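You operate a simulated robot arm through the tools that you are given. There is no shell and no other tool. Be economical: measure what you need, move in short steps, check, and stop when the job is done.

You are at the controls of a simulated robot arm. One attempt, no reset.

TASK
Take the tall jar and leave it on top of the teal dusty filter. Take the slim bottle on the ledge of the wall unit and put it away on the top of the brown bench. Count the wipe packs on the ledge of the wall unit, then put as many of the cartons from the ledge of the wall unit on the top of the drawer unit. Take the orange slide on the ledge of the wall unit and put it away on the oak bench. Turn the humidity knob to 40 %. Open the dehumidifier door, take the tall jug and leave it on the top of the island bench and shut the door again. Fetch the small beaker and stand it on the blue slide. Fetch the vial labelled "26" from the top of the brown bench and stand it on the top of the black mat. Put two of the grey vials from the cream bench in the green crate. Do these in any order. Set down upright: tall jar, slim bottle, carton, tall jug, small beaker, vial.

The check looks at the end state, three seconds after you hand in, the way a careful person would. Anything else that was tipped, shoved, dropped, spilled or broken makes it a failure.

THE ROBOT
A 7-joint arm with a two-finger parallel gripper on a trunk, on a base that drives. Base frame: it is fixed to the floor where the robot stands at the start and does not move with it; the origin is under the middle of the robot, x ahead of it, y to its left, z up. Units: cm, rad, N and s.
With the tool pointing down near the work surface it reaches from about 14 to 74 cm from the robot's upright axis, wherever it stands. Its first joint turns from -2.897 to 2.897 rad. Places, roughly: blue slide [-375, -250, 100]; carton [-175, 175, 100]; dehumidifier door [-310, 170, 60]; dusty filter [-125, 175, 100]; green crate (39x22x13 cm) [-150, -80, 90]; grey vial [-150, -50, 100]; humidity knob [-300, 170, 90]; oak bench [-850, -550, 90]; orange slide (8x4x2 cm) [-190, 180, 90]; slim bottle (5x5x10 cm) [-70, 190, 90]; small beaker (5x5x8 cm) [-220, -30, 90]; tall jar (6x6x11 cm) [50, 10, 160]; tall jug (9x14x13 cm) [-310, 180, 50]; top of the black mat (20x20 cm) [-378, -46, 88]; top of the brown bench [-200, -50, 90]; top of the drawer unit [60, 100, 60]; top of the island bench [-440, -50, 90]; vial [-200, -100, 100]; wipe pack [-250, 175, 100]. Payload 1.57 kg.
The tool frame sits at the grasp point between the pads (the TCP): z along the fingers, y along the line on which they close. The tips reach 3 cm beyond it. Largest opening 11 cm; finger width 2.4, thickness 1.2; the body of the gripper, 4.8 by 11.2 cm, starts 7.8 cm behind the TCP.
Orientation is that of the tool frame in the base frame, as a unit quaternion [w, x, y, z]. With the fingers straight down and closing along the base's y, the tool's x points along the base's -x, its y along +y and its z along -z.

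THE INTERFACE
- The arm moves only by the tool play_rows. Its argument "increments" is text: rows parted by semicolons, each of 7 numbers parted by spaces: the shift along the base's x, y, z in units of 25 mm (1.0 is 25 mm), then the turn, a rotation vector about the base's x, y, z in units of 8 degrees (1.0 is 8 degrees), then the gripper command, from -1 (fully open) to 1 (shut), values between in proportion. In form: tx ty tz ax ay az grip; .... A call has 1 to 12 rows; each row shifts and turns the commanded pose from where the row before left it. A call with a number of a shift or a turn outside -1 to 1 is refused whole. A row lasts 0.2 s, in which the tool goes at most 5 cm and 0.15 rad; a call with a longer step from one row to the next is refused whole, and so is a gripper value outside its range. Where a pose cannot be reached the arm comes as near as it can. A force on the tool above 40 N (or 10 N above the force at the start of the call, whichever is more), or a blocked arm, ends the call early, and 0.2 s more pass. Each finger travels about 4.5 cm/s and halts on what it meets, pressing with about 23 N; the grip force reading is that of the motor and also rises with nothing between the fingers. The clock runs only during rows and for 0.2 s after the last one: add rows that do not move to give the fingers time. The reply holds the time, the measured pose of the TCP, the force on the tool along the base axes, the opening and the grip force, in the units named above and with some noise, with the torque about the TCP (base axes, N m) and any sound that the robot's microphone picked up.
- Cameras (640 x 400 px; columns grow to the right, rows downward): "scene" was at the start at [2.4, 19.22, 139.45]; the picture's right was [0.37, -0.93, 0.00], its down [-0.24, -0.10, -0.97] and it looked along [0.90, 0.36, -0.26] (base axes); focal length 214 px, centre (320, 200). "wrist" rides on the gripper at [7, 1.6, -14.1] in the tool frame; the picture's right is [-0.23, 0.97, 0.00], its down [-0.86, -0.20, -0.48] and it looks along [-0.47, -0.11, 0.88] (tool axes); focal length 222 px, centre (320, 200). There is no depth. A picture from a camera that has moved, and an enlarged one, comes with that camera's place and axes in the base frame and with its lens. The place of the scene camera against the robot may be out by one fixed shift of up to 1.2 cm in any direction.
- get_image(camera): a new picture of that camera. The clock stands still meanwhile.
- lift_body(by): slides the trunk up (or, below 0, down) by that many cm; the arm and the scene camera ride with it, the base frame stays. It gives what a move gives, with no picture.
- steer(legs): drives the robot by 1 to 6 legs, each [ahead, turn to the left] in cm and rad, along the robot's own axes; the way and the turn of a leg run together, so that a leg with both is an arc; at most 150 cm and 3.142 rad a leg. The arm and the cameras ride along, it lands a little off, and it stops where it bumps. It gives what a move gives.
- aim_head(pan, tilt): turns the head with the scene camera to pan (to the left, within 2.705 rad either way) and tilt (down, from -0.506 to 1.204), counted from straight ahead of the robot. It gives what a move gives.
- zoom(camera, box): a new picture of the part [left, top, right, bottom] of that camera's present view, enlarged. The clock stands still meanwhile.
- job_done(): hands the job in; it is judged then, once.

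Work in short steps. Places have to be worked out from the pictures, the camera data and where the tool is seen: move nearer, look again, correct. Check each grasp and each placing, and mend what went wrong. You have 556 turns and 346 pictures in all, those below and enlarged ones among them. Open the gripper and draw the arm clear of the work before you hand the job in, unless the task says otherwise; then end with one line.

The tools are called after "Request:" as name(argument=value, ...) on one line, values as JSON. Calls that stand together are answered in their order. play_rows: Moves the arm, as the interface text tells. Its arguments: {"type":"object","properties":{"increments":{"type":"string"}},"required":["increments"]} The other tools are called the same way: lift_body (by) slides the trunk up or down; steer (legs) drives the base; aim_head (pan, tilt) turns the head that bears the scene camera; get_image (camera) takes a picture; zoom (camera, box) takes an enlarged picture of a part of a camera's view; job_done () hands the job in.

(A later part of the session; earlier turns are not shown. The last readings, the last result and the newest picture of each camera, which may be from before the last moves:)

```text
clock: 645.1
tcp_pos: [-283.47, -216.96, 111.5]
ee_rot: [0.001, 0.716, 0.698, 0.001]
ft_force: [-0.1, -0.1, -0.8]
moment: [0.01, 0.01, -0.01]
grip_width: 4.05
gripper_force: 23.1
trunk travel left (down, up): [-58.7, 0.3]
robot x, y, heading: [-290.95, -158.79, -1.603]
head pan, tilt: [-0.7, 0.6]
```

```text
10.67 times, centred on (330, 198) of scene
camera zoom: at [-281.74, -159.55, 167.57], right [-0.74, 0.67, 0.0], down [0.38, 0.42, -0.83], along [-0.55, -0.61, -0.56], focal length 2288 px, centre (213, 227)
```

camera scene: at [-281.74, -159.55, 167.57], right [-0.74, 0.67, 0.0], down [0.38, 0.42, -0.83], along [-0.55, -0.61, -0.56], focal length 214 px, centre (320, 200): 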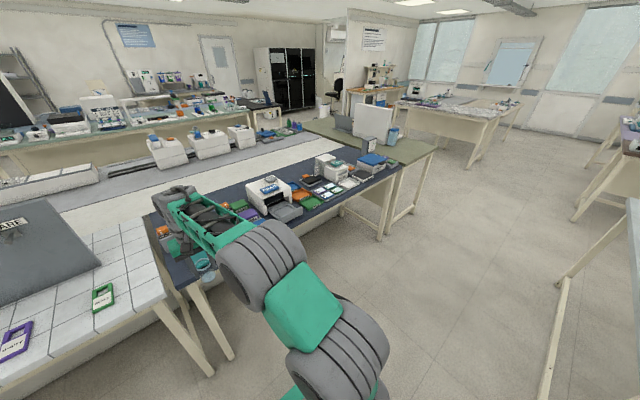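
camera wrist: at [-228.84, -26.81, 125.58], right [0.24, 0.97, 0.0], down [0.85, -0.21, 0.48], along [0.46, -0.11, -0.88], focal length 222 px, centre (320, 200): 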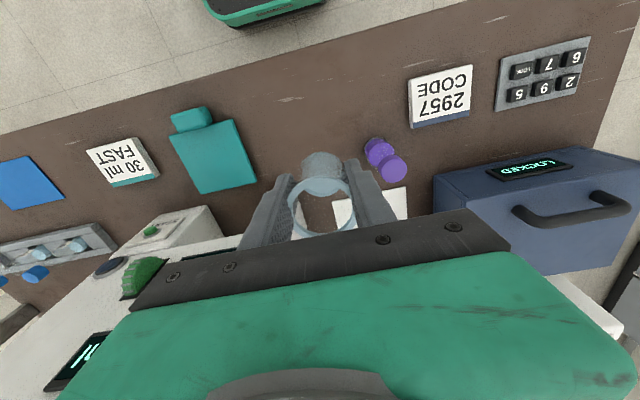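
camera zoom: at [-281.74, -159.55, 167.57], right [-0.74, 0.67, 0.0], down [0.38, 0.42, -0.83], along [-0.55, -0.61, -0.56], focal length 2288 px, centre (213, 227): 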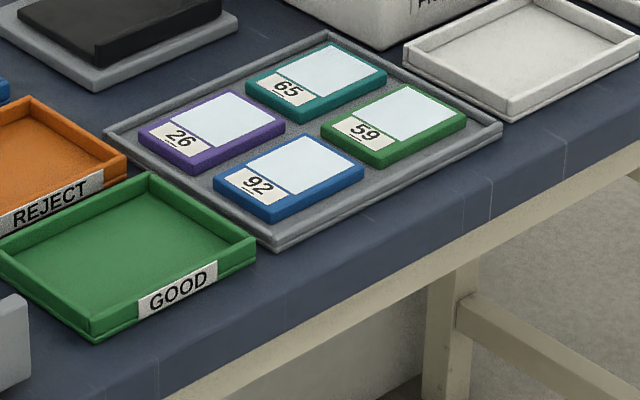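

The blue slide is "92" in the slide tray, at about (-361.5,-241). Reposition the robot in front of it.

Request:
steer(legs=[[0, -1.463], [79, 0], [0, 1.495]])

Request:
aim_head(pan=0.0, tilt=0.7)

Request:
get_image(camera="scene")

Request:
get_image(camera="wrist")

```text
clock: 656.6
tcp_pos: [-362.59, -222.45, 111.38]
ee_rot: [0.002, 0.716, 0.698, 0.001]
ft_force: [-0.3, 0.4, -0.4]
moment: [0.03, 0.02, 0.01]
grip_width: 4.07
gripper_force: 23.0
trunk travel left (down, up): [-58.7, 0.3]
robot x, y, heading: [-370.26, -164.6, -1.603]
head pan, tilt: [-0.7, 0.6]
```

```text
clock: 657.6
tcp_pos: [-362.66, -222.41, 111.41]
ee_rot: [0.001, 0.715, 0.699, 0.001]
ft_force: [0.2, -0.4, -0.6]
moment: [0.05, 0.0, -0.04]
grip_width: 4.06
gripper_force: 23.0
trunk travel left (down, up): [-58.7, 0.3]
robot x, y, heading: [-369.88, -164.36, -1.599]
head pan, tilt: [0.0, 0.7]
```

```text
86 pictures are left
camera scene: at [-355.16, -166.89, 166.71], right [-1.0, 0.03, 0.0], down [0.02, 0.64, -0.77], along [-0.03, -0.76, -0.64], focal length 214 px, centre (320, 200)
```

scene: 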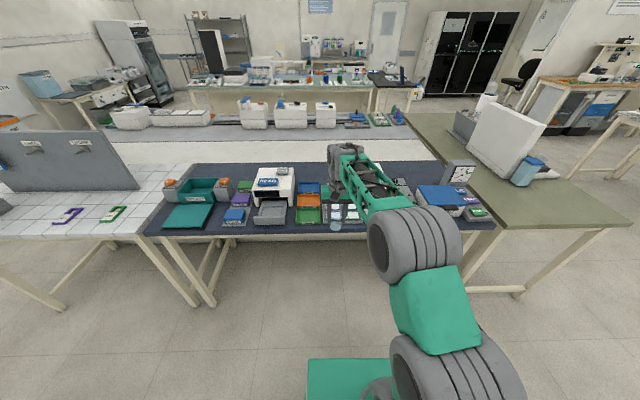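

```text
85 pictures are left
camera wrist: at [-360.87, -215.61, 125.55], right [0.97, -0.25, 0.0], down [-0.22, -0.85, 0.48], along [-0.12, -0.46, -0.88], focal length 222 px, centre (320, 200)
```

wrist: 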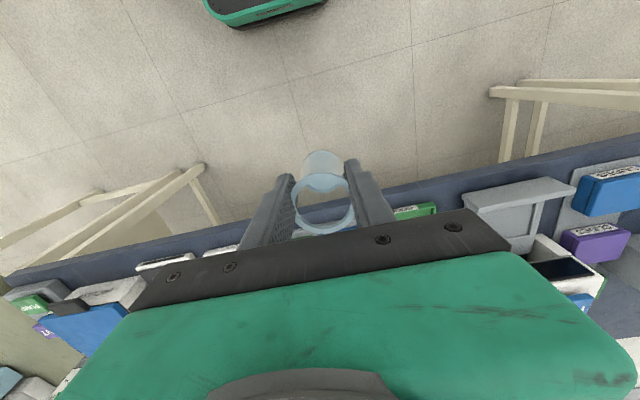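

Request:
zoom(camera="scene", box=[270, 160, 420, 250])

```text
4.27 times, centred on (345, 205) of scene
camera zoom: at [-355.16, -166.89, 166.71], right [-1.0, 0.03, 0.0], down [0.02, 0.64, -0.77], along [-0.03, -0.76, -0.64], focal length 915 px, centre (213, 179)
```

zoom: 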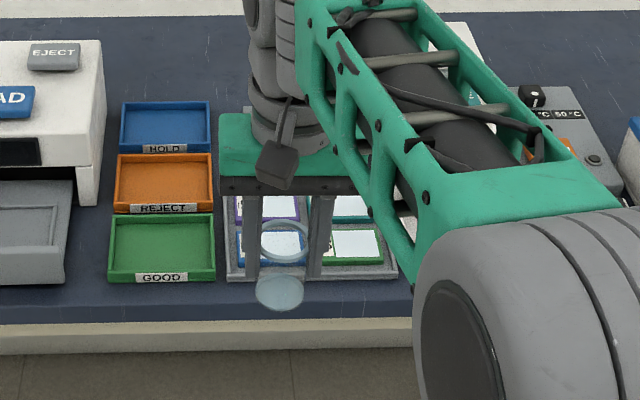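

Blue slide centre ≈(-365,-242.8), top z≈91.5. Drive 13 cm forward, then check with the wrist camera.

Request:
steer(legs=[[13, 0.03]])

Request:
get_image(camera="wrist")

Request:
zoom(camera="scene", box=[270, 170, 420, 280])

```text
clock: 658.9
tcp_pos: [-361.2, -235.33, 111.37]
ee_rot: [0.0, 0.706, 0.709, 0.002]
ft_force: [-0.2, -0.3, -0.6]
moment: [0.0, 0.01, -0.02]
grip_width: 4.07
gripper_force: 23.2
trunk travel left (down, up): [-58.7, 0.3]
robot x, y, heading: [-370.45, -177.35, -1.574]
head pan, tilt: [0.0, 0.7]
```

```text
83 pictures are left
camera wrist: at [-359.59, -228.44, 125.5], right [0.97, -0.22, 0.0], down [-0.2, -0.86, 0.48], along [-0.1, -0.47, -0.88], focal length 222 px, centre (320, 200)
```

wrist: 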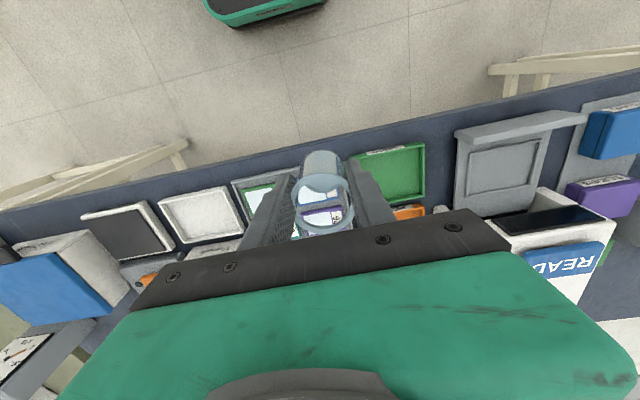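

```text
3.64 times, centred on (345, 225) of scene
camera zoom: at [-355.29, -179.59, 166.7], right [-1.0, 0.0, 0.0], down [0.0, 0.64, -0.76], along [0.0, -0.76, -0.64], focal length 780 px, centre (229, 109)
```

zoom: 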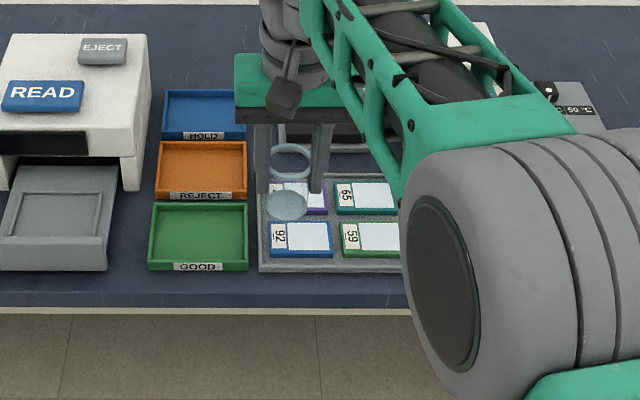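

Slide centre refined to ≈(-364.4,-243.8). Move over it.

Request:
play_rows(increments="-0.32 -0.85 0 0 0 0 0.6;-0.32 -0.85 0 0 0 0 0.6;-0.32 -0.85 -0.2 0 0 0 0.6;-0.32 -0.85 -0.4 0 0 0 0.6;0 0 -0.5 0 0 0 0.6;0 0 -0.5 0 0 0 0.6;0 0 0 0 0 0 0.6")

Request:
get_image(camera="wrist")

Request:
zoom(camera="scene", box=[280, 190, 400, 270])

```text
clock: 660.5
tcp_pos: [-364.38, -243.61, 107.3]
ee_rot: [0.0, 0.706, 0.708, 0.002]
ft_force: [-0.1, -0.5, -0.7]
moment: [0.02, 0.02, -0.01]
grip_width: 4.08
gripper_force: 23.3
trunk travel left (down, up): [-58.7, 0.3]
robot x, y, heading: [-369.97, -177.46, -1.575]
head pan, tilt: [0.0, 0.7]
```

```text
81 pictures are left
camera wrist: at [-362.74, -236.87, 121.49], right [0.97, -0.22, 0.0], down [-0.2, -0.86, 0.48], along [-0.1, -0.47, -0.88], focal length 222 px, centre (320, 200)
```

wrist: 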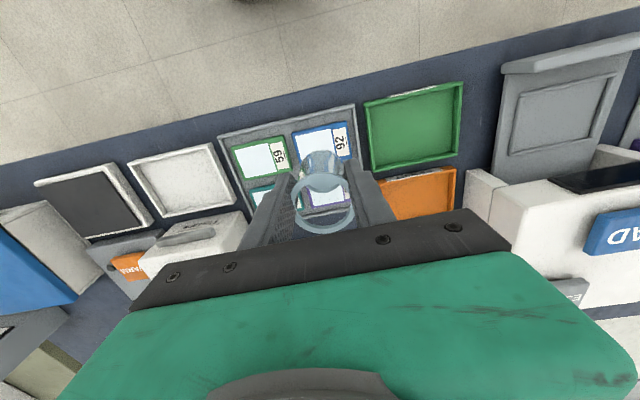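

```text
5.00 times, centred on (340, 230) of scene
camera zoom: at [-355.3, -179.49, 166.71], right [-1.0, 0.0, 0.0], down [0.0, 0.64, -0.76], along [0.0, -0.76, -0.64], focal length 1072 px, centre (220, 50)
```

zoom: 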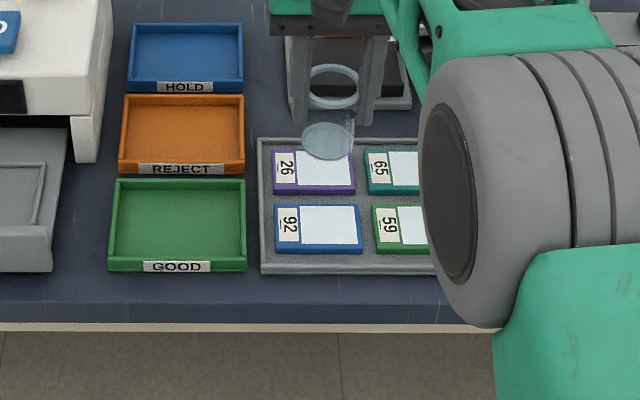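

Both views agree on (-364.2,-244). Lower toward the slide.

Request:
play_rows(increments="0.05 -0.15 -0.5 0 0 0 0.6;0 0 -0.7 0 0 0 0.6;0 0 -0.7 0 0 0 0.6;0 0 -0.7 0 0 0 0.6;0 0 -0.7 0 0 0 0.6;0 0 -0.5 0 0 0 0.6;0 0 -0.3 0 0 0 0.6;0 0 0 0 0 0 0.6")

Request:
zoom(camera="scene", box=[280, 190, 400, 270])

Request:
get_image(camera="wrist")

```text
clock: 662.3
tcp_pos: [-364.42, -244.04, 97.16]
ee_rot: [0.001, 0.706, 0.708, 0.0]
ft_force: [0.2, -0.6, -1.1]
moment: [0.03, -0.01, -0.01]
grip_width: 4.07
gripper_force: 22.7
trunk travel left (down, up): [-58.7, 0.3]
robot x, y, heading: [-370.75, -177.29, -1.574]
head pan, tilt: [0.0, 0.7]
```

```text
5.00 times, centred on (340, 230) of scene
camera zoom: at [-355.3, -179.49, 166.71], right [-1.0, 0.0, 0.0], down [0.0, 0.64, -0.76], along [0.0, -0.76, -0.64], focal length 1072 px, centre (220, 50)
```

zoom: 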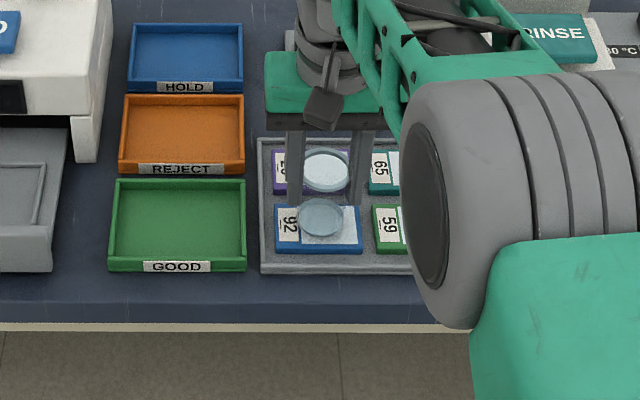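

```text
78 pictures are left
camera wrist: at [-362.79, -237.3, 111.21], right [0.97, -0.22, 0.0], down [-0.2, -0.86, 0.48], along [-0.1, -0.47, -0.88], focal length 222 px, centre (320, 200)
```

wrist: 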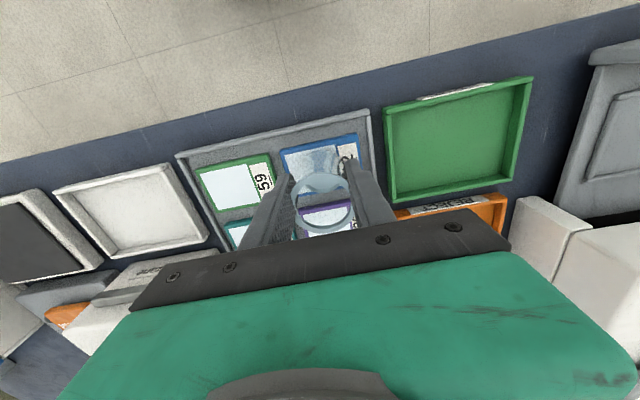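

Aligned over slide 92. Final lowering.

Request:
play_rows(increments="0 0 -0.15 0 0 0 0.6;0 0 -0.15 0 0 0 0.6;0 0 0 0 0 0 0.6")

Request:
play_rows(increments="0 0 -0.12 0 0 0 0.6;0 0 -0.12 0 0 0 0.6;0 0 0 0 0 0 0.6")

Request:
play_rows(increments="0 0 -0.1 0 0 0 0.6;0 0 0 0 0 0 0.6")

```text
clock: 663.1
tcp_pos: [-364.16, -244.19, 96.39]
ee_rot: [0.001, 0.706, 0.708, 0.002]
ft_force: [0.4, -0.2, 3.9]
moment: [-0.02, 0.03, -0.02]
grip_width: 4.09
gripper_force: 23.2
trunk travel left (down, up): [-58.7, 0.3]
robot x, y, heading: [-370.63, -177.39, -1.576]
head pan, tilt: [0.0, 0.7]
```

```text
clock: 663.9
tcp_pos: [-364.27, -244.17, 96.14]
ee_rot: [0.004, 0.706, 0.708, -0.001]
ft_force: [1.7, 0.0, 24.9]
moment: [-0.25, -0.19, -0.03]
grip_width: 4.04
gripper_force: 22.7
trunk travel left (down, up): [-58.7, 0.3]
robot x, y, heading: [-370.29, -177.2, -1.574]
head pan, tilt: [0.0, 0.7]
```

```text
clock: 664.5
tcp_pos: [-364.23, -244.55, 96.2]
ee_rot: [0.006, 0.706, 0.708, -0.004]
ft_force: [-0.9, -1.3, 12.8]
moment: [-0.12, 0.27, -0.01]
grip_width: 4.05
gripper_force: 23.0
trunk travel left (down, up): [-58.7, 0.3]
robot x, y, heading: [-370.36, -177.24, -1.573]
head pan, tilt: [0.0, 0.7]
stopped in row 2: the force on the tool passed its limit at 41 N (the readings are from after the stop); the commanded pose is now the measured one
```

Contact. Relieve and open.

Request:
play_rows(increments="0 0 0.1 0 0 0 0.6;0 0 0 0 0 0 0.3;0 0 0 0 0 0 0.1;0 0 0 0 0 0 -0.1;0 0 0 0 0 0 -0.15;0 0 0 0 0 0 -0.15")

Request:
zoom(camera="scene", box=[280, 190, 400, 270])

```text
clock: 665.9
tcp_pos: [-364.2, -244.26, 96.17]
ee_rot: [0.004, 0.706, 0.709, -0.001]
ft_force: [-0.4, -0.4, -0.1]
moment: [-0.01, 0.05, 0.01]
grip_width: 6.33
gripper_force: 0.1
trunk travel left (down, up): [-58.7, 0.3]
robot x, y, heading: [-370.3, -177.32, -1.572]
head pan, tilt: [0.0, 0.7]
```

```text
5.00 times, centred on (340, 230) of scene
camera zoom: at [-355.3, -179.48, 166.71], right [-1.0, 0.0, 0.0], down [0.0, 0.64, -0.76], along [0.0, -0.76, -0.64], focal length 1072 px, centre (220, 50)
```

zoom: 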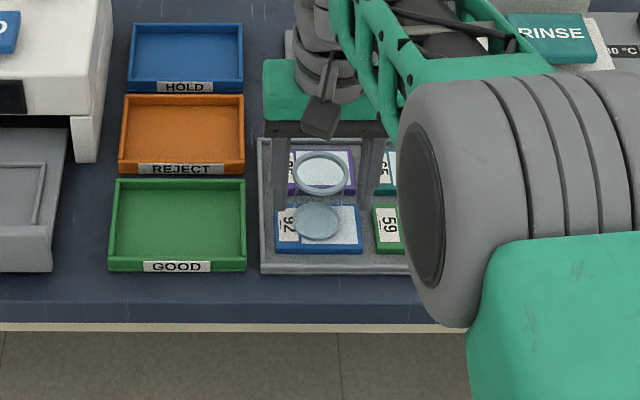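

Beaker rests on slide 92. Rise straight up and inspect.

Request:
play_rows(increments="0 0 0.3 0 0 0 -0.15;0 0 0.6 0 0 0 -0.15;0 0 0.8 0 0 0 -0.15;0 0 0.8 0 0 0 -0.15;0 0 0.8 0 0 0 -0.15;0 0 0.8 0 0 0 -0.15;0 0 0.8 0 0 0 -0.15;0 0.5 0.5 0 0 0 -0.15;0 0 0 0 0 0 -0.15")

Request:
zoom(camera="scene", box=[280, 190, 400, 270])

Request:
get_image(camera="wrist")

```text
clock: 667.9
tcp_pos: [-364.19, -243.13, 109.64]
ee_rot: [0.004, 0.706, 0.708, -0.001]
ft_force: [0.4, 0.2, -0.1]
moment: [-0.03, 0.03, -0.02]
grip_width: 6.34
gripper_force: 0.0
trunk travel left (down, up): [-58.7, 0.3]
robot x, y, heading: [-370.35, -177.23, -1.575]
head pan, tilt: [0.0, 0.7]
```

```text
5.00 times, centred on (340, 230) of scene
camera zoom: at [-355.3, -179.47, 166.71], right [-1.0, 0.0, 0.0], down [0.0, 0.64, -0.76], along [0.0, -0.76, -0.64], focal length 1072 px, centre (220, 50)
```

zoom: 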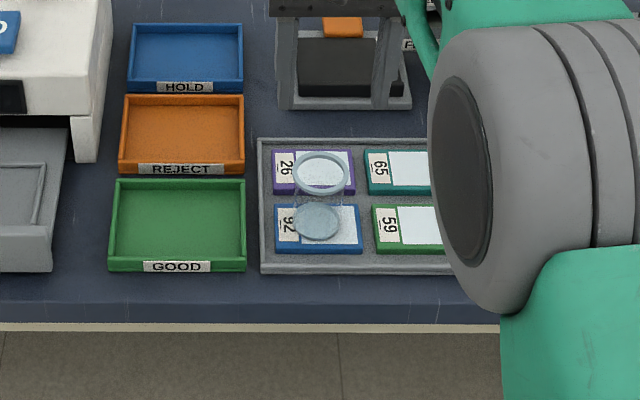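

```text
75 pictures are left
camera wrist: at [-362.62, -236.12, 123.78], right [0.97, -0.22, 0.0], down [-0.2, -0.85, 0.48], along [-0.1, -0.47, -0.88], focal length 222 px, centre (320, 200)
```

wrist: 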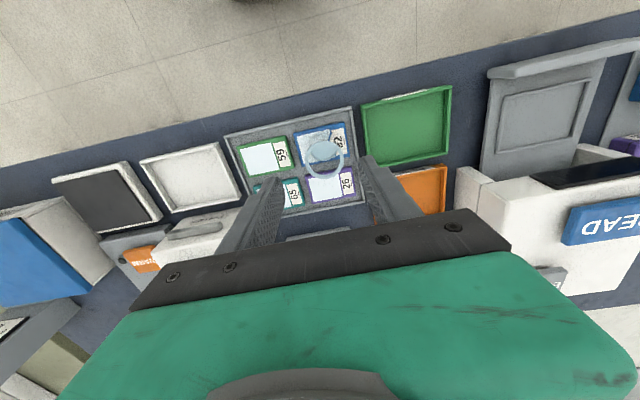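

Beaker stands on the blue slide. Now the orange slide: drive back to the ledge.

Request:
steer(legs=[[-25, 0], [0, 1.575], [83, 0], [0, 1.571], [150, 0], [80, 0]])

Request:
steer(legs=[[0, -1.571], [92, 0], [0, 1.571]])

Request:
aim_head(pan=0.0, tilt=0.6)

Request:
get_image(camera="scene")

```text
clock: 692.2
tcp_pos: [-293.51, 143.39, 109.54]
ee_rot: [-0.001, 0.711, -0.704, -0.005]
ft_force: [-1.0, 0.5, 0.8]
moment: [-0.04, 0.0, 0.0]
grip_width: 6.35
gripper_force: 0.1
trunk travel left (down, up): [-58.7, 0.3]
robot x, y, heading: [-287.31, 77.31, 1.576]
head pan, tilt: [0.0, 0.7]
```

```text
clock: 704.7
tcp_pos: [-199.86, 143.93, 109.65]
ee_rot: [0.0, -0.706, 0.708, 0.004]
ft_force: [-0.1, 0.0, -0.6]
moment: [0.0, -0.02, 0.0]
grip_width: 6.31
gripper_force: 0.0
trunk travel left (down, up): [-58.7, 0.3]
robot x, y, heading: [-194.19, 78.14, 1.553]
head pan, tilt: [0.0, 0.7]
```

```text
clock: 705.3
tcp_pos: [-199.99, 143.99, 109.61]
ee_rot: [0.001, -0.706, 0.708, 0.004]
ft_force: [-0.1, -0.3, 0.2]
moment: [-0.02, 0.03, 0.01]
grip_width: 6.32
gripper_force: 0.2
trunk travel left (down, up): [-58.7, 0.3]
robot x, y, heading: [-194.18, 78.08, 1.565]
head pan, tilt: [0.0, 0.6]
```

```text
74 pictures are left
camera scene: at [-209.87, 81.34, 167.57], right [1.0, -0.01, 0.0], down [-0.01, -0.57, -0.82], along [0.01, 0.82, -0.57], focal length 214 px, centre (320, 200)
```

scene: 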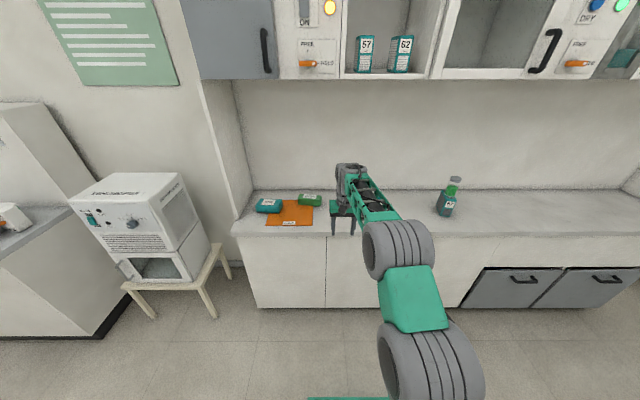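

Drive 27 cm forward and look with the wrist camera.

Request:
steer(legs=[[27, 0]])

Request:
get_image(camera="wrist")

Request:
get_image(camera="scene")

```text
clock: 707.2
tcp_pos: [-199.72, 171.16, 109.65]
ee_rot: [0.001, -0.706, 0.709, 0.003]
ft_force: [-0.2, 0.2, 1.1]
moment: [-0.04, 0.0, 0.0]
grip_width: 6.31
gripper_force: 0.1
trunk travel left (down, up): [-58.7, 0.3]
robot x, y, heading: [-193.93, 105.18, 1.564]
head pan, tilt: [0.0, 0.6]
```

```text
73 pictures are left
camera wrist: at [-201.26, 163.92, 123.74], right [-0.97, 0.23, 0.0], down [0.2, 0.85, 0.48], along [0.11, 0.47, -0.88], focal length 222 px, centre (320, 200)
```

wrist: 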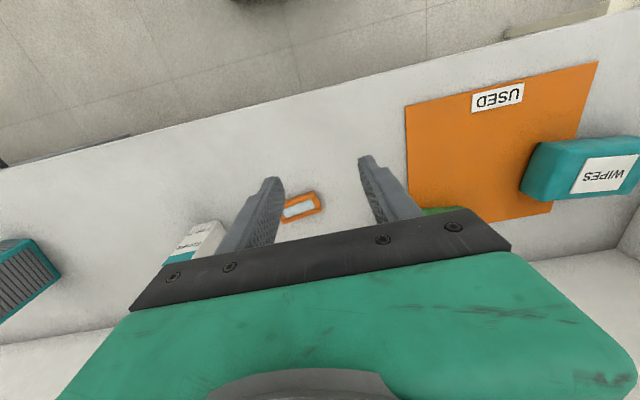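

```text
72 pictures are left
camera scene: at [-209.6, 108.45, 167.57], right [1.0, -0.01, 0.0], down [-0.01, -0.57, -0.82], along [0.01, 0.82, -0.57], focal length 214 px, centre (320, 200)
```

scene: 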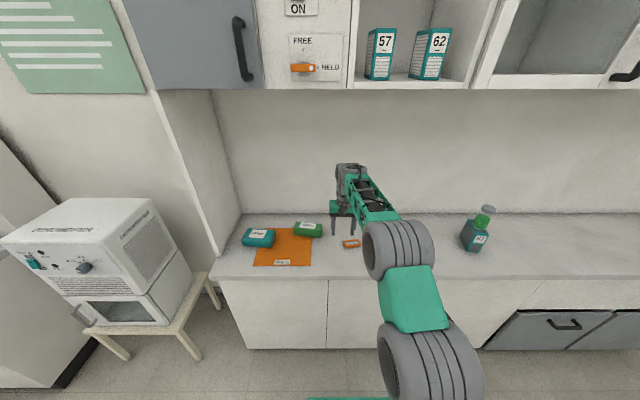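

Orange slide at ≈(-193.7,182.5), long axis yaw 9°. Turn slightly right, drive 11 cm, yaw the tool and open wide.

Request:
steer(legs=[[0, -0.075], [11, 0]])

Request:
play_rows(increments="0 0 -0.3 0 0 0.6 -1;0 0 -0.3 0 0 0.6 -1;0 0 -0.4 0 0 0.5 -1;0 0 -0.4 0 0 0 -1;0 0 0 0 0 0 -1")

Request:
get_image(camera="wrist")

```text
clock: 708.9
tcp_pos: [-193.81, 182.31, 109.48]
ee_rot: [0.001, -0.679, 0.734, 0.003]
ft_force: [0.8, 0.1, -0.2]
moment: [-0.01, 0.01, 0.0]
grip_width: 6.35
gripper_force: 0.0
trunk travel left (down, up): [-58.7, 0.3]
robot x, y, heading: [-193.15, 116.08, 1.483]
head pan, tilt: [0.0, 0.6]
```

```text
clock: 710.1
tcp_pos: [-193.8, 182.25, 105.98]
ee_rot: [0.0, 0.761, -0.649, -0.002]
ft_force: [1.0, -0.3, -0.2]
moment: [-0.02, -0.01, 0.03]
grip_width: 10.97
gripper_force: 0.1
trunk travel left (down, up): [-58.7, 0.3]
robot x, y, heading: [-192.83, 115.97, 1.484]
head pan, tilt: [0.0, 0.6]
```

```text
71 pictures are left
camera wrist: at [-194.17, 175.0, 120.17], right [-1.0, 0.07, 0.0], down [0.06, 0.87, 0.48], along [0.03, 0.48, -0.88], focal length 222 px, centre (320, 200)
```

wrist: 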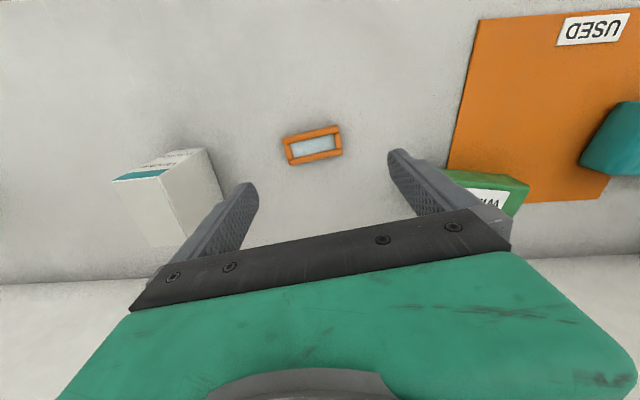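

Request:
play_rows(increments="0.23 0.1 -0.4 0 0 -0.3 -1;0.23 0.1 -0.7 0 0 0 -1;0 0 -0.7 0 0 0 -1;0 0 -0.7 0 0 0 -1;0 0 -0.7 0 0 0 -1;0 0 -0.7 0 0 0 -1;0 0 -0.7 0 0 0 -1;0 0 -0.5 0 0 0 -1;0 0 0 0 0 0 -1")

Request:
get_image(camera="wrist")

```text
clock: 712.1
tcp_pos: [-192.45, 182.88, 93.52]
ee_rot: [-0.001, 0.747, -0.665, -0.004]
ft_force: [-0.4, -0.6, -0.3]
moment: [0.03, -0.02, 0.01]
grip_width: 11.02
gripper_force: 0.1
trunk travel left (down, up): [-58.7, 0.3]
robot x, y, heading: [-192.96, 116.06, 1.486]
head pan, tilt: [0.0, 0.6]
```

```text
70 pictures are left
camera wrist: at [-193.24, 175.55, 107.58], right [-0.99, 0.11, 0.0], down [0.1, 0.87, 0.48], along [0.05, 0.48, -0.88], focal length 222 px, centre (320, 200)
```

wrist: 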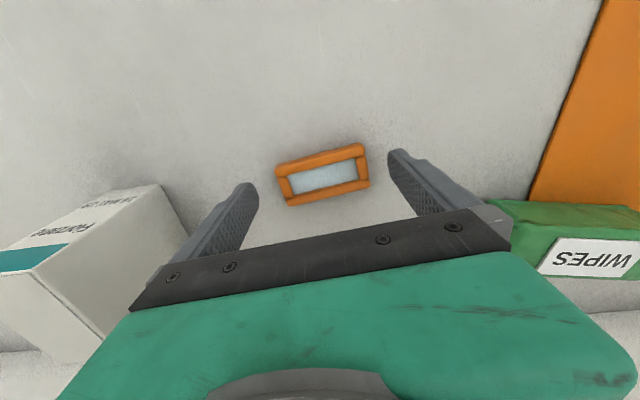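

Request:
play_rows(increments="0 -0.08 -0.3 0 0 0 -1;0 0 0 0 0 0 -0.7;0 0 0 0 0 0 -0.4;0 0 0 0 0 0 0;0 0 0 0 0 0 0.3;0 0 0 0 0 0 0.3;0 0 0 0 0 0 0.3;0 0 0.3 0 0 0 0.3;0 0 0.5 0 0 0 0.3;0 0 0.8 0 0 0 0.3;0 0 0.8 0 0 0 0.3;0 0 0 0 0 0 0.3")

Request:
get_image(camera="wrist")

```text
clock: 714.7
tcp_pos: [-192.64, 182.64, 98.71]
ee_rot: [-0.001, 0.748, -0.664, -0.003]
ft_force: [0.0, 0.1, 0.4]
moment: [-0.02, 0.01, 0.02]
grip_width: 3.85
gripper_force: 0.0
trunk travel left (down, up): [-58.7, 0.3]
robot x, y, heading: [-192.79, 116.11, 1.487]
head pan, tilt: [0.0, 0.6]
```

```text
69 pictures are left
camera wrist: at [-193.27, 175.36, 112.82], right [-0.99, 0.11, 0.0], down [0.1, 0.87, 0.48], along [0.05, 0.48, -0.88], focal length 222 px, centre (320, 200)
```

wrist: 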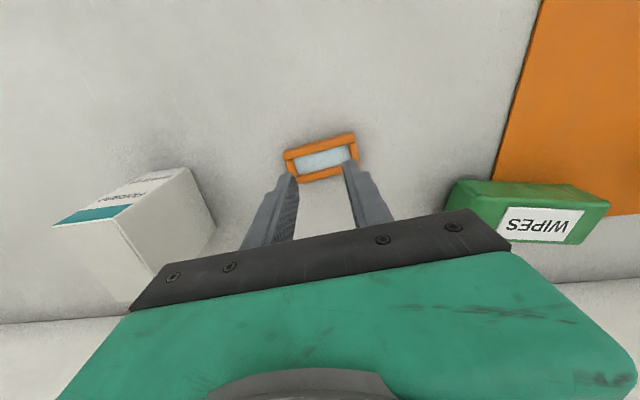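

Missed – the ledge must be a bit lower than assumed. Reopen, descend again and feel for the ledge with the fingertips.

Request:
play_rows(increments="0 0 0 0 0 0 -0.5;0 0 0 0 0 0 -1;0 0 0 0 0 0 -1;0 0 0 0 0 0 -1;0 0.05 -0.7 0 0 0 -1;0 0 -0.7 0 0 0 -1;0 0 -0.6 0 0 0 -1;0 0 -0.4 0 0 0 -1;0 0 -0.1 0 0 0 -1;0 0 0 0 0 0 -1")

Request:
play_rows(increments="0 0 -0.1 0 0 0 -1;0 0 -0.1 0 0 0 -1;0 0 0 0 0 0 -1")

Request:
play_rows(increments="0 0 -0.1 0 0 0 -1;0 0 -0.1 0 0 0 -1;0 0 0 0 0 0 -1")

```text
clock: 716.9
tcp_pos: [-192.59, 182.65, 92.42]
ee_rot: [-0.001, 0.748, -0.664, -0.004]
ft_force: [0.0, -0.3, 0.3]
moment: [0.02, -0.04, 0.01]
grip_width: 11.01
gripper_force: 0.1
trunk travel left (down, up): [-58.7, 0.3]
robot x, y, heading: [-192.94, 116.24, 1.487]
head pan, tilt: [0.0, 0.6]
```

```text
clock: 717.7
tcp_pos: [-192.6, 182.61, 91.78]
ee_rot: [-0.001, 0.747, -0.665, -0.004]
ft_force: [0.1, 0.1, 0.4]
moment: [0.02, -0.03, -0.02]
grip_width: 10.98
gripper_force: 0.1
trunk travel left (down, up): [-58.7, 0.3]
robot x, y, heading: [-193.06, 115.93, 1.484]
head pan, tilt: [0.0, 0.6]
```

```text
clock: 718.5
tcp_pos: [-192.54, 182.6, 91.32]
ee_rot: [-0.001, 0.747, -0.665, -0.004]
ft_force: [-0.1, 0.6, -0.6]
moment: [0.0, -0.02, 0.0]
grip_width: 10.98
gripper_force: 0.0
trunk travel left (down, up): [-58.7, 0.3]
robot x, y, heading: [-192.8, 115.82, 1.483]
head pan, tilt: [0.0, 0.6]
```

Request:
play_rows(increments="0 0 -0.1 0 0 0 -1;0 0 -0.1 0 0 0 -1;0 0 0 0 0 0 -1")

Request:
play_rows(increments="0 0 -0.1 0 0 0 -1;0 0 -0.1 0 0 0 -1;0 0 0 0 0 0 -1")

Request:
get_image(camera="wrist")

```text
clock: 719.3
tcp_pos: [-192.61, 182.65, 90.96]
ee_rot: [-0.001, 0.747, -0.665, -0.004]
ft_force: [0.1, -1.7, 7.1]
moment: [-0.1, -0.38, -0.19]
grip_width: 10.98
gripper_force: 0.1
trunk travel left (down, up): [-58.7, 0.3]
robot x, y, heading: [-193.04, 116.16, 1.491]
head pan, tilt: [0.0, 0.6]
```

```text
clock: 720.2
tcp_pos: [-192.53, 182.82, 91.04]
ee_rot: [-0.005, 0.746, -0.666, -0.007]
ft_force: [-0.3, -6.6, 14.6]
moment: [-0.28, -0.86, -0.57]
grip_width: 10.87
gripper_force: 0.0
trunk travel left (down, up): [-58.7, 0.3]
robot x, y, heading: [-193.21, 115.88, 1.486]
head pan, tilt: [0.0, 0.6]
stopped in row 3: the force on the tool passed its limit at 41 N (the readings are from after the stop); the commanded pose is now the measured one
```

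```text
68 pictures are left
camera wrist: at [-193.3, 175.41, 105.08], right [-0.99, 0.12, 0.0], down [0.1, 0.86, 0.49], along [0.05, 0.49, -0.87], focal length 222 px, centre (320, 200)
```

wrist: 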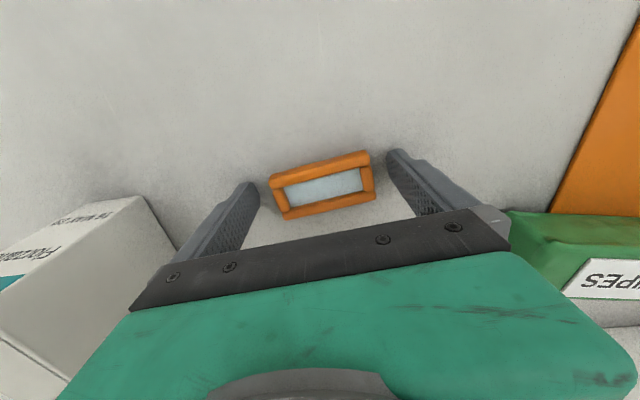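

Ledge found at z≈88. Raise 2 mm and close on the slide.

Request:
play_rows(increments="0 0 0.12 0 0 0 -1;0 0 0 0 0 0 -0.7;0 0 0 0 0 0 -0.4;0 0 0 0 0 0 0;0 0 0 0 0 0 0.5;0 0 0 0 0 0 0.5;0 0 0 0 0 0 0.5")

Request:
get_image(camera="wrist")

```text
clock: 721.8
tcp_pos: [-192.71, 182.86, 90.96]
ee_rot: [-0.003, 0.746, -0.666, -0.005]
ft_force: [1.2, -0.1, 2.6]
moment: [0.04, -0.11, 0.01]
grip_width: 7.96
gripper_force: 23.3
trunk travel left (down, up): [-58.7, 0.3]
robot x, y, heading: [-193.03, 116.07, 1.484]
head pan, tilt: [0.0, 0.6]
```

```text
67 pictures are left
camera wrist: at [-193.35, 175.52, 105.12], right [-0.99, 0.11, 0.01], down [0.1, 0.87, 0.49], along [0.05, 0.49, -0.87], focal length 222 px, centre (320, 200)
```

wrist: 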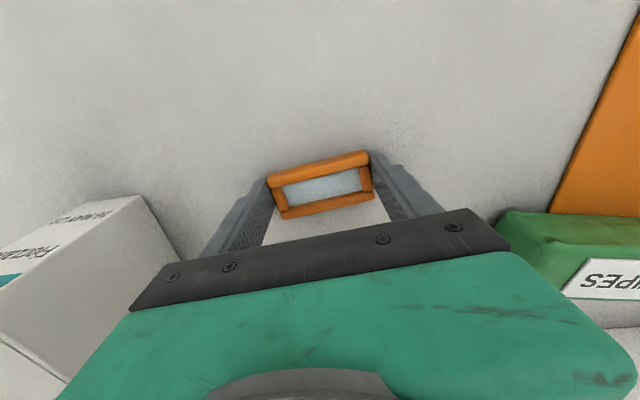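

Gripped at 7.96 cm. Lift and check, raising to carry height.

Request:
play_rows(increments="0 0 0.3 0 0 0 0.5;0 0 0.6 0 0 0 0.5;0 0 0.8 0 0 0 0.5;0 0 0.8 0 0 0 0.5;0 0 0.8 0 0 0 0.5;0 0 0.8 0 0 0 0.5;0 0 0.8 0 0 0 0.5;0 -0.3 0.8 0 0 0 0.5;0 -0.8 0.8 0 0 0 0.5;0 -0.8 0.5 0 0 0 0.5;0 0 0 0 0 0 0.5")

Request:
get_image(camera="wrist")

```text
clock: 724.2
tcp_pos: [-192.7, 178.31, 108.66]
ee_rot: [-0.004, 0.746, -0.666, -0.005]
ft_force: [0.0, 0.5, -1.1]
moment: [-0.01, 0.01, 0.03]
grip_width: 7.93
gripper_force: 23.5
trunk travel left (down, up): [-58.7, 0.3]
robot x, y, heading: [-192.78, 115.8, 1.483]
head pan, tilt: [0.0, 0.6]
```

```text
66 pictures are left
camera wrist: at [-193.38, 170.84, 122.74], right [-0.99, 0.11, 0.0], down [0.1, 0.87, 0.49], along [0.05, 0.49, -0.87], focal length 222 px, centre (320, 200)
```

wrist: 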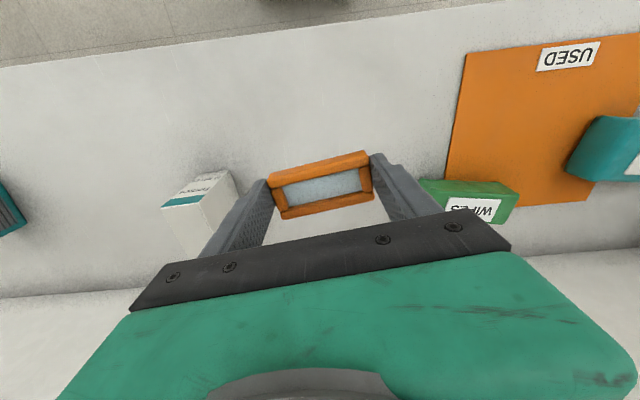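

Slide held. Drive back to the south-west corridor and look west toward the oak bench.

Request:
steer(legs=[[-40, 0], [0, 1.657], [90, 0], [0, 1.571], [150, 0], [82, 0]])

Request:
steer(legs=[[0, -1.571], [60, 0]])

Request:
aim_head(pan=0.3, tilt=0.25)

Request:
get_image(camera="scene")

```text
clock: 750.0
tcp_pos: [-273.0, -220.09, 108.65]
ee_rot: [0.005, 0.626, 0.78, -0.003]
ft_force: [-1.0, 0.3, 0.1]
moment: [0.02, 0.01, 0.04]
grip_width: 7.89
gripper_force: 23.1
trunk travel left (down, up): [-58.7, 0.3]
robot x, y, heading: [-278.97, -158.22, -1.552]
head pan, tilt: [0.0, 0.6]
```

```text
clock: 757.2
tcp_pos: [-401.35, -161.56, 108.6]
ee_rot: [0.001, 0.996, 0.091, -0.006]
ft_force: [0.2, -0.1, -1.3]
moment: [-0.01, 0.01, -0.01]
grip_width: 7.9
gripper_force: 22.8
trunk travel left (down, up): [-58.7, 0.3]
robot x, y, heading: [-339.41, -157.45, 3.123]
head pan, tilt: [0.0, 0.6]
```

```text
clock: 758.0
tcp_pos: [-401.13, -161.44, 108.66]
ee_rot: [0.002, 0.996, 0.09, -0.007]
ft_force: [0.1, 0.3, -0.7]
moment: [-0.02, 0.0, 0.01]
grip_width: 7.93
gripper_force: 22.8
trunk travel left (down, up): [-58.7, 0.3]
robot x, y, heading: [-339.15, -157.9, 3.119]
head pan, tilt: [0.3, 0.25]
```

```text
65 pictures are left
camera scene: at [-342.77, -175.5, 170.79], right [-0.28, 0.96, 0.0], down [0.24, 0.07, -0.97], along [-0.93, -0.27, -0.25], focal length 214 px, centre (320, 200)
```

scene: 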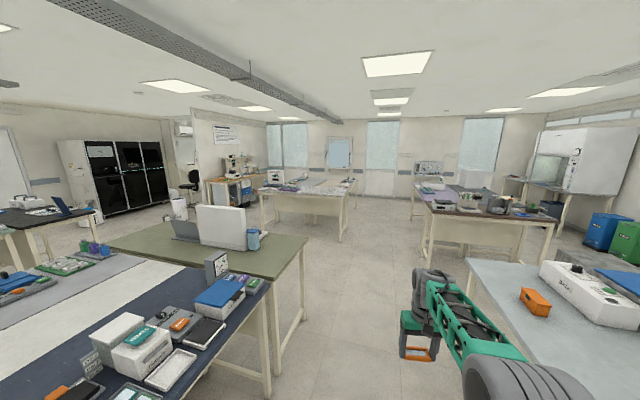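

Request:
zoom(camera="scene", box=[150, 120, 350, 260])

```text
2.86 times, centred on (250, 190) of scene
camera zoom: at [-342.77, -175.5, 170.79], right [-0.28, 0.96, 0.0], down [0.24, 0.07, -0.97], along [-0.93, -0.27, -0.25], focal length 613 px, centre (520, 229)
```

zoom: 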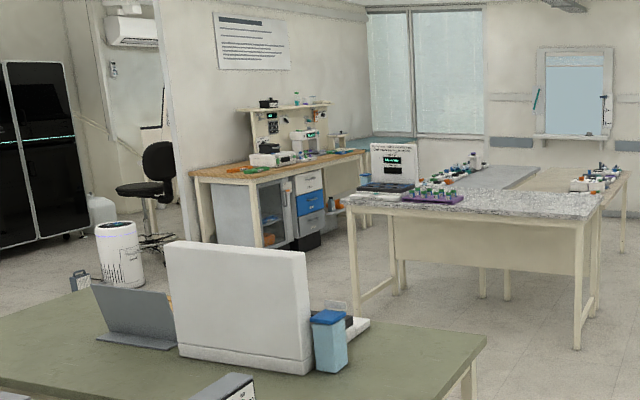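

The oak bench (wooden top, wall shelf) is far to the south-west. Drive west along the corridor, then turn south and look again.

Request:
steer(legs=[[150, 0.02], [95, 0], [0, 1.571], [150, 0]])

Request:
aim_head(pan=-0.4, tilt=0.3)

Request:
get_image(camera="scene")

```text
clock: 781.2
tcp_pos: [-591.66, -370.82, 108.66]
ee_rot: [0.005, 0.642, 0.766, -0.004]
ft_force: [0.0, 0.3, 0.1]
moment: [0.02, -0.05, 0.04]
grip_width: 7.91
gripper_force: 22.8
trunk travel left (down, up): [-58.7, 0.3]
robot x, y, heading: [-595.26, -308.66, -1.599]
head pan, tilt: [0.3, 0.25]
```

```text
clock: 782.2
tcp_pos: [-591.75, -370.9, 108.68]
ee_rot: [0.005, 0.643, 0.766, -0.003]
ft_force: [0.9, 0.0, 0.8]
moment: [0.01, -0.01, 0.0]
grip_width: 7.9
gripper_force: 23.1
trunk travel left (down, up): [-58.7, 0.3]
robot x, y, heading: [-595.0, -309.09, -1.601]
head pan, tilt: [-0.4, 0.3]
```

```text
63 pictures are left
camera scene: at [-583.59, -311.46, 170.32], right [-0.91, 0.41, 0.0], down [0.12, 0.27, -0.96], along [-0.39, -0.87, -0.3], focal length 214 px, centre (320, 200)
```

scene: 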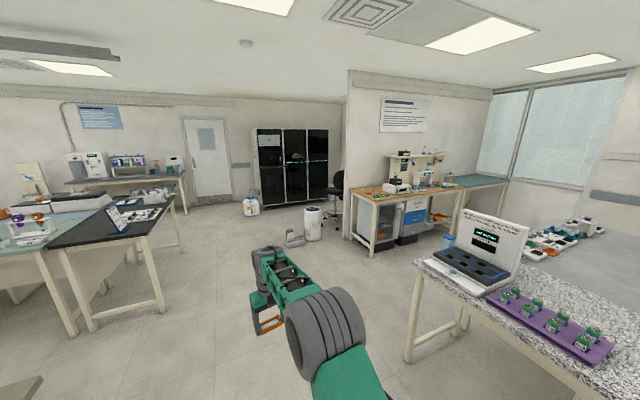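

Request:
zoom(camera="scene", box=[330, 130, 530, 270])

```text
2.86 times, centred on (430, 200) of scene
camera zoom: at [-583.59, -311.46, 170.32], right [-0.91, 0.41, 0.0], down [0.12, 0.27, -0.96], along [-0.39, -0.87, -0.3], focal length 613 px, centre (6, 200)
```

zoom: 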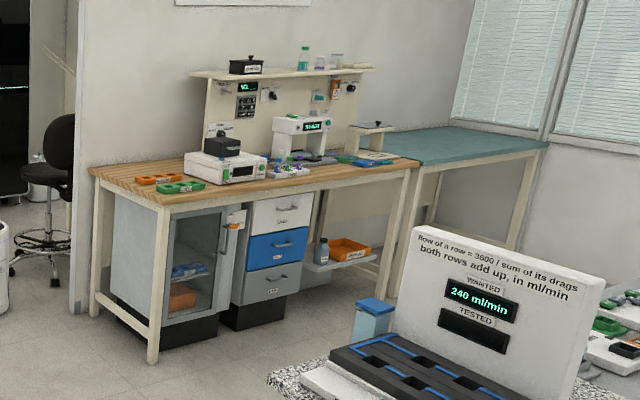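

Oak bench spans x −747…−903, front edge y≈−506. Drive south then west along y≈−452 and look closer.

Request:
steer(legs=[[142, 0.03], [0, -1.571], [120, 0]])

Request:
aim_head(pan=0.9, tilt=0.5)

Request:
get_image(camera="scene")

```text
clock: 798.8
tcp_pos: [-777.86, -455.48, 108.62]
ee_rot: [0.001, 0.995, 0.098, -0.007]
ft_force: [-0.3, 0.9, -0.5]
moment: [0.0, -0.01, 0.01]
grip_width: 7.9
gripper_force: 22.6
trunk travel left (down, up): [-58.7, 0.3]
robot x, y, heading: [-716.22, -450.57, 3.139]
head pan, tilt: [-0.4, 0.3]
```

```text
clock: 800.3
tcp_pos: [-777.76, -455.45, 108.78]
ee_rot: [0.001, 0.995, 0.099, -0.006]
ft_force: [-0.1, -0.2, -0.3]
moment: [-0.02, -0.01, -0.05]
grip_width: 7.9
gripper_force: 22.6
trunk travel left (down, up): [-58.7, 0.3]
robot x, y, heading: [-716.27, -450.7, 3.137]
head pan, tilt: [0.901, 0.499]
```

```text
61 pictures are left
camera scene: at [-715.84, -472.94, 168.48], right [-0.78, 0.62, 0.0], down [0.3, 0.37, -0.88], along [-0.55, -0.69, -0.48], focal length 214 px, centre (320, 200)
```

scene: 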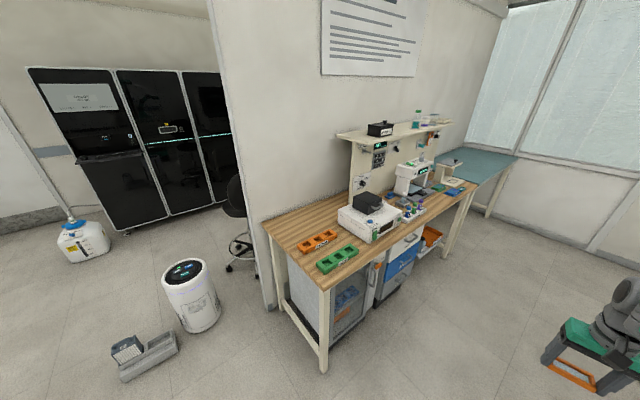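

Request:
zoom(camera="scene", box=[250, 140, 490, 300])

```text
2.50 times, centred on (370, 220) of scene
camera zoom: at [-715.84, -472.94, 168.48], right [-0.78, 0.62, 0.0], down [0.3, 0.37, -0.88], along [-0.55, -0.69, -0.48], focal length 536 px, centre (195, 150)
```

zoom: 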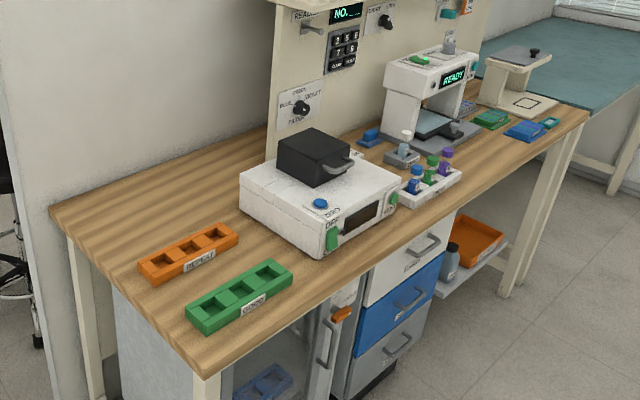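

A clear spot is the back-left area behind the orange tray, ≈(-772,-568). Approach from the bench's left end: reposition to (-685,-526) and turn toward it.

Request:
steer(legs=[[-31, 0], [0, 1.571], [75, 0], [0, -1.171]])

Request:
aim_head(pan=0.1, tilt=0.5)

Request:
get_image(camera="scene")

```text
clock: 812.9
tcp_pos: [-740.6, -555.05, 108.6]
ee_rot: [0.002, 0.956, 0.293, -0.006]
ft_force: [0.3, -0.3, -0.7]
moment: [-0.06, -0.03, 0.01]
grip_width: 7.9
gripper_force: 23.0
trunk travel left (down, up): [-58.7, 0.3]
robot x, y, heading: [-685.16, -526.24, -2.748]
head pan, tilt: [0.901, 0.499]
```

```text
clock: 814.0
tcp_pos: [-740.5, -555.0, 108.62]
ee_rot: [0.003, 0.956, 0.293, -0.005]
ft_force: [-0.6, 0.0, -0.2]
moment: [-0.01, -0.05, -0.02]
grip_width: 7.9
gripper_force: 22.7
trunk travel left (down, up): [-58.7, 0.3]
robot x, y, heading: [-685.32, -526.89, -2.747]
head pan, tilt: [0.099, 0.499]
```

```text
59 pictures are left
camera scene: at [-682.12, -542.59, 168.48], right [-0.47, 0.88, 0.0], down [0.42, 0.23, -0.88], along [-0.77, -0.42, -0.48], focal length 214 px, centre (320, 200)
```

scene: 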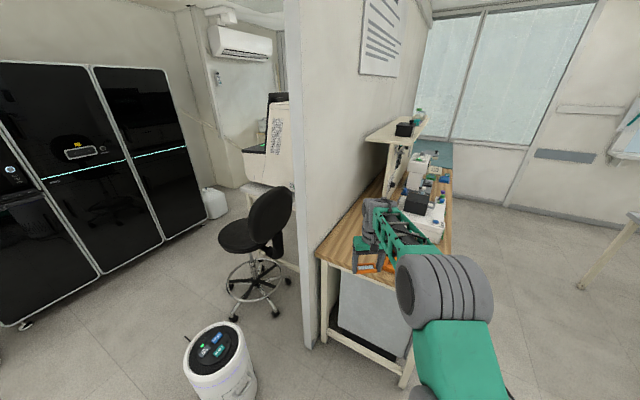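

Request:
zoom(camera="scene", box=[290, 160, 470, 300])

Request:
get_image(camera="wrist")

```text
2.86 times, centred on (380, 230) of scene
camera zoom: at [-682.12, -542.59, 168.48], right [-0.47, 0.88, 0.0], down [0.42, 0.23, -0.88], along [-0.77, -0.42, -0.48], focal length 613 px, centre (149, 114)
```

zoom: 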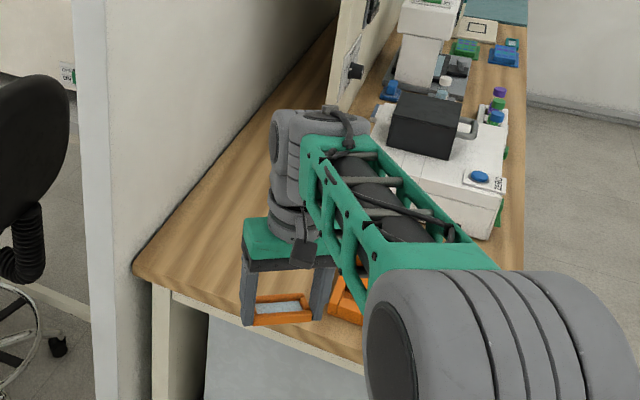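

```text
57 pictures are left
camera wrist: at [-733.72, -552.41, 122.73], right [0.36, -0.93, 0.0], down [-0.82, -0.31, 0.49], along [-0.45, -0.18, -0.87], focal length 222 px, centre (320, 200)
```

wrist: 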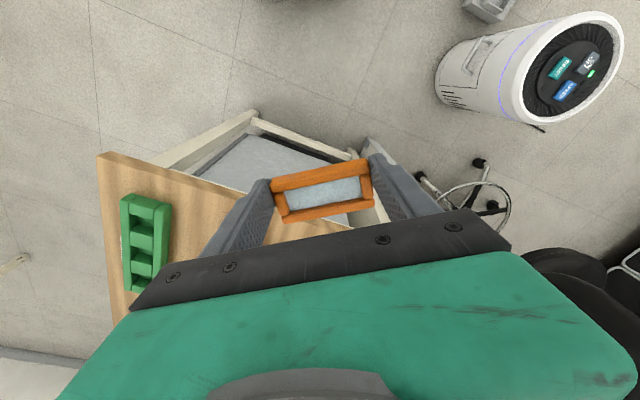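

Drive 34 cm in, hand high, then check.

Request:
steer(legs=[[33, 0]])

Request:
get_image(camera="wrist")

Request:
get_image(camera="scene")

```text
clock: 816.1
tcp_pos: [-770.72, -567.93, 108.52]
ee_rot: [0.003, 0.955, 0.296, -0.005]
ft_force: [-0.7, 0.0, 0.2]
moment: [0.03, -0.03, 0.0]
grip_width: 7.9
gripper_force: 23.0
trunk travel left (down, up): [-58.7, 0.3]
robot x, y, heading: [-715.77, -539.33, -2.739]
head pan, tilt: [0.099, 0.499]
```

```text
56 pictures are left
camera wrist: at [-763.87, -565.37, 122.69], right [0.36, -0.93, 0.0], down [-0.81, -0.31, 0.49], along [-0.45, -0.18, -0.87], focal length 222 px, centre (320, 200)
```

wrist: 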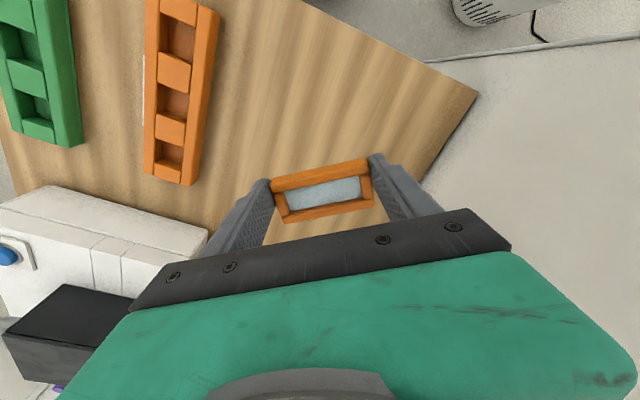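

```text
55 pictures are left
camera scene: at [-712.35, -555.27, 168.48], right [-0.48, 0.88, 0.0], down [0.42, 0.23, -0.88], along [-0.77, -0.42, -0.48], focal length 214 px, centre (320, 200)
```

scene: 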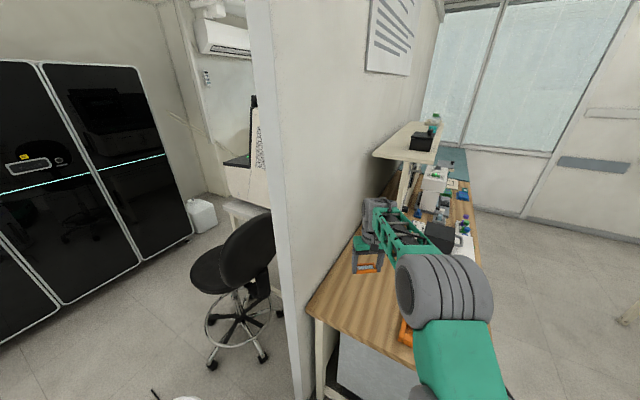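

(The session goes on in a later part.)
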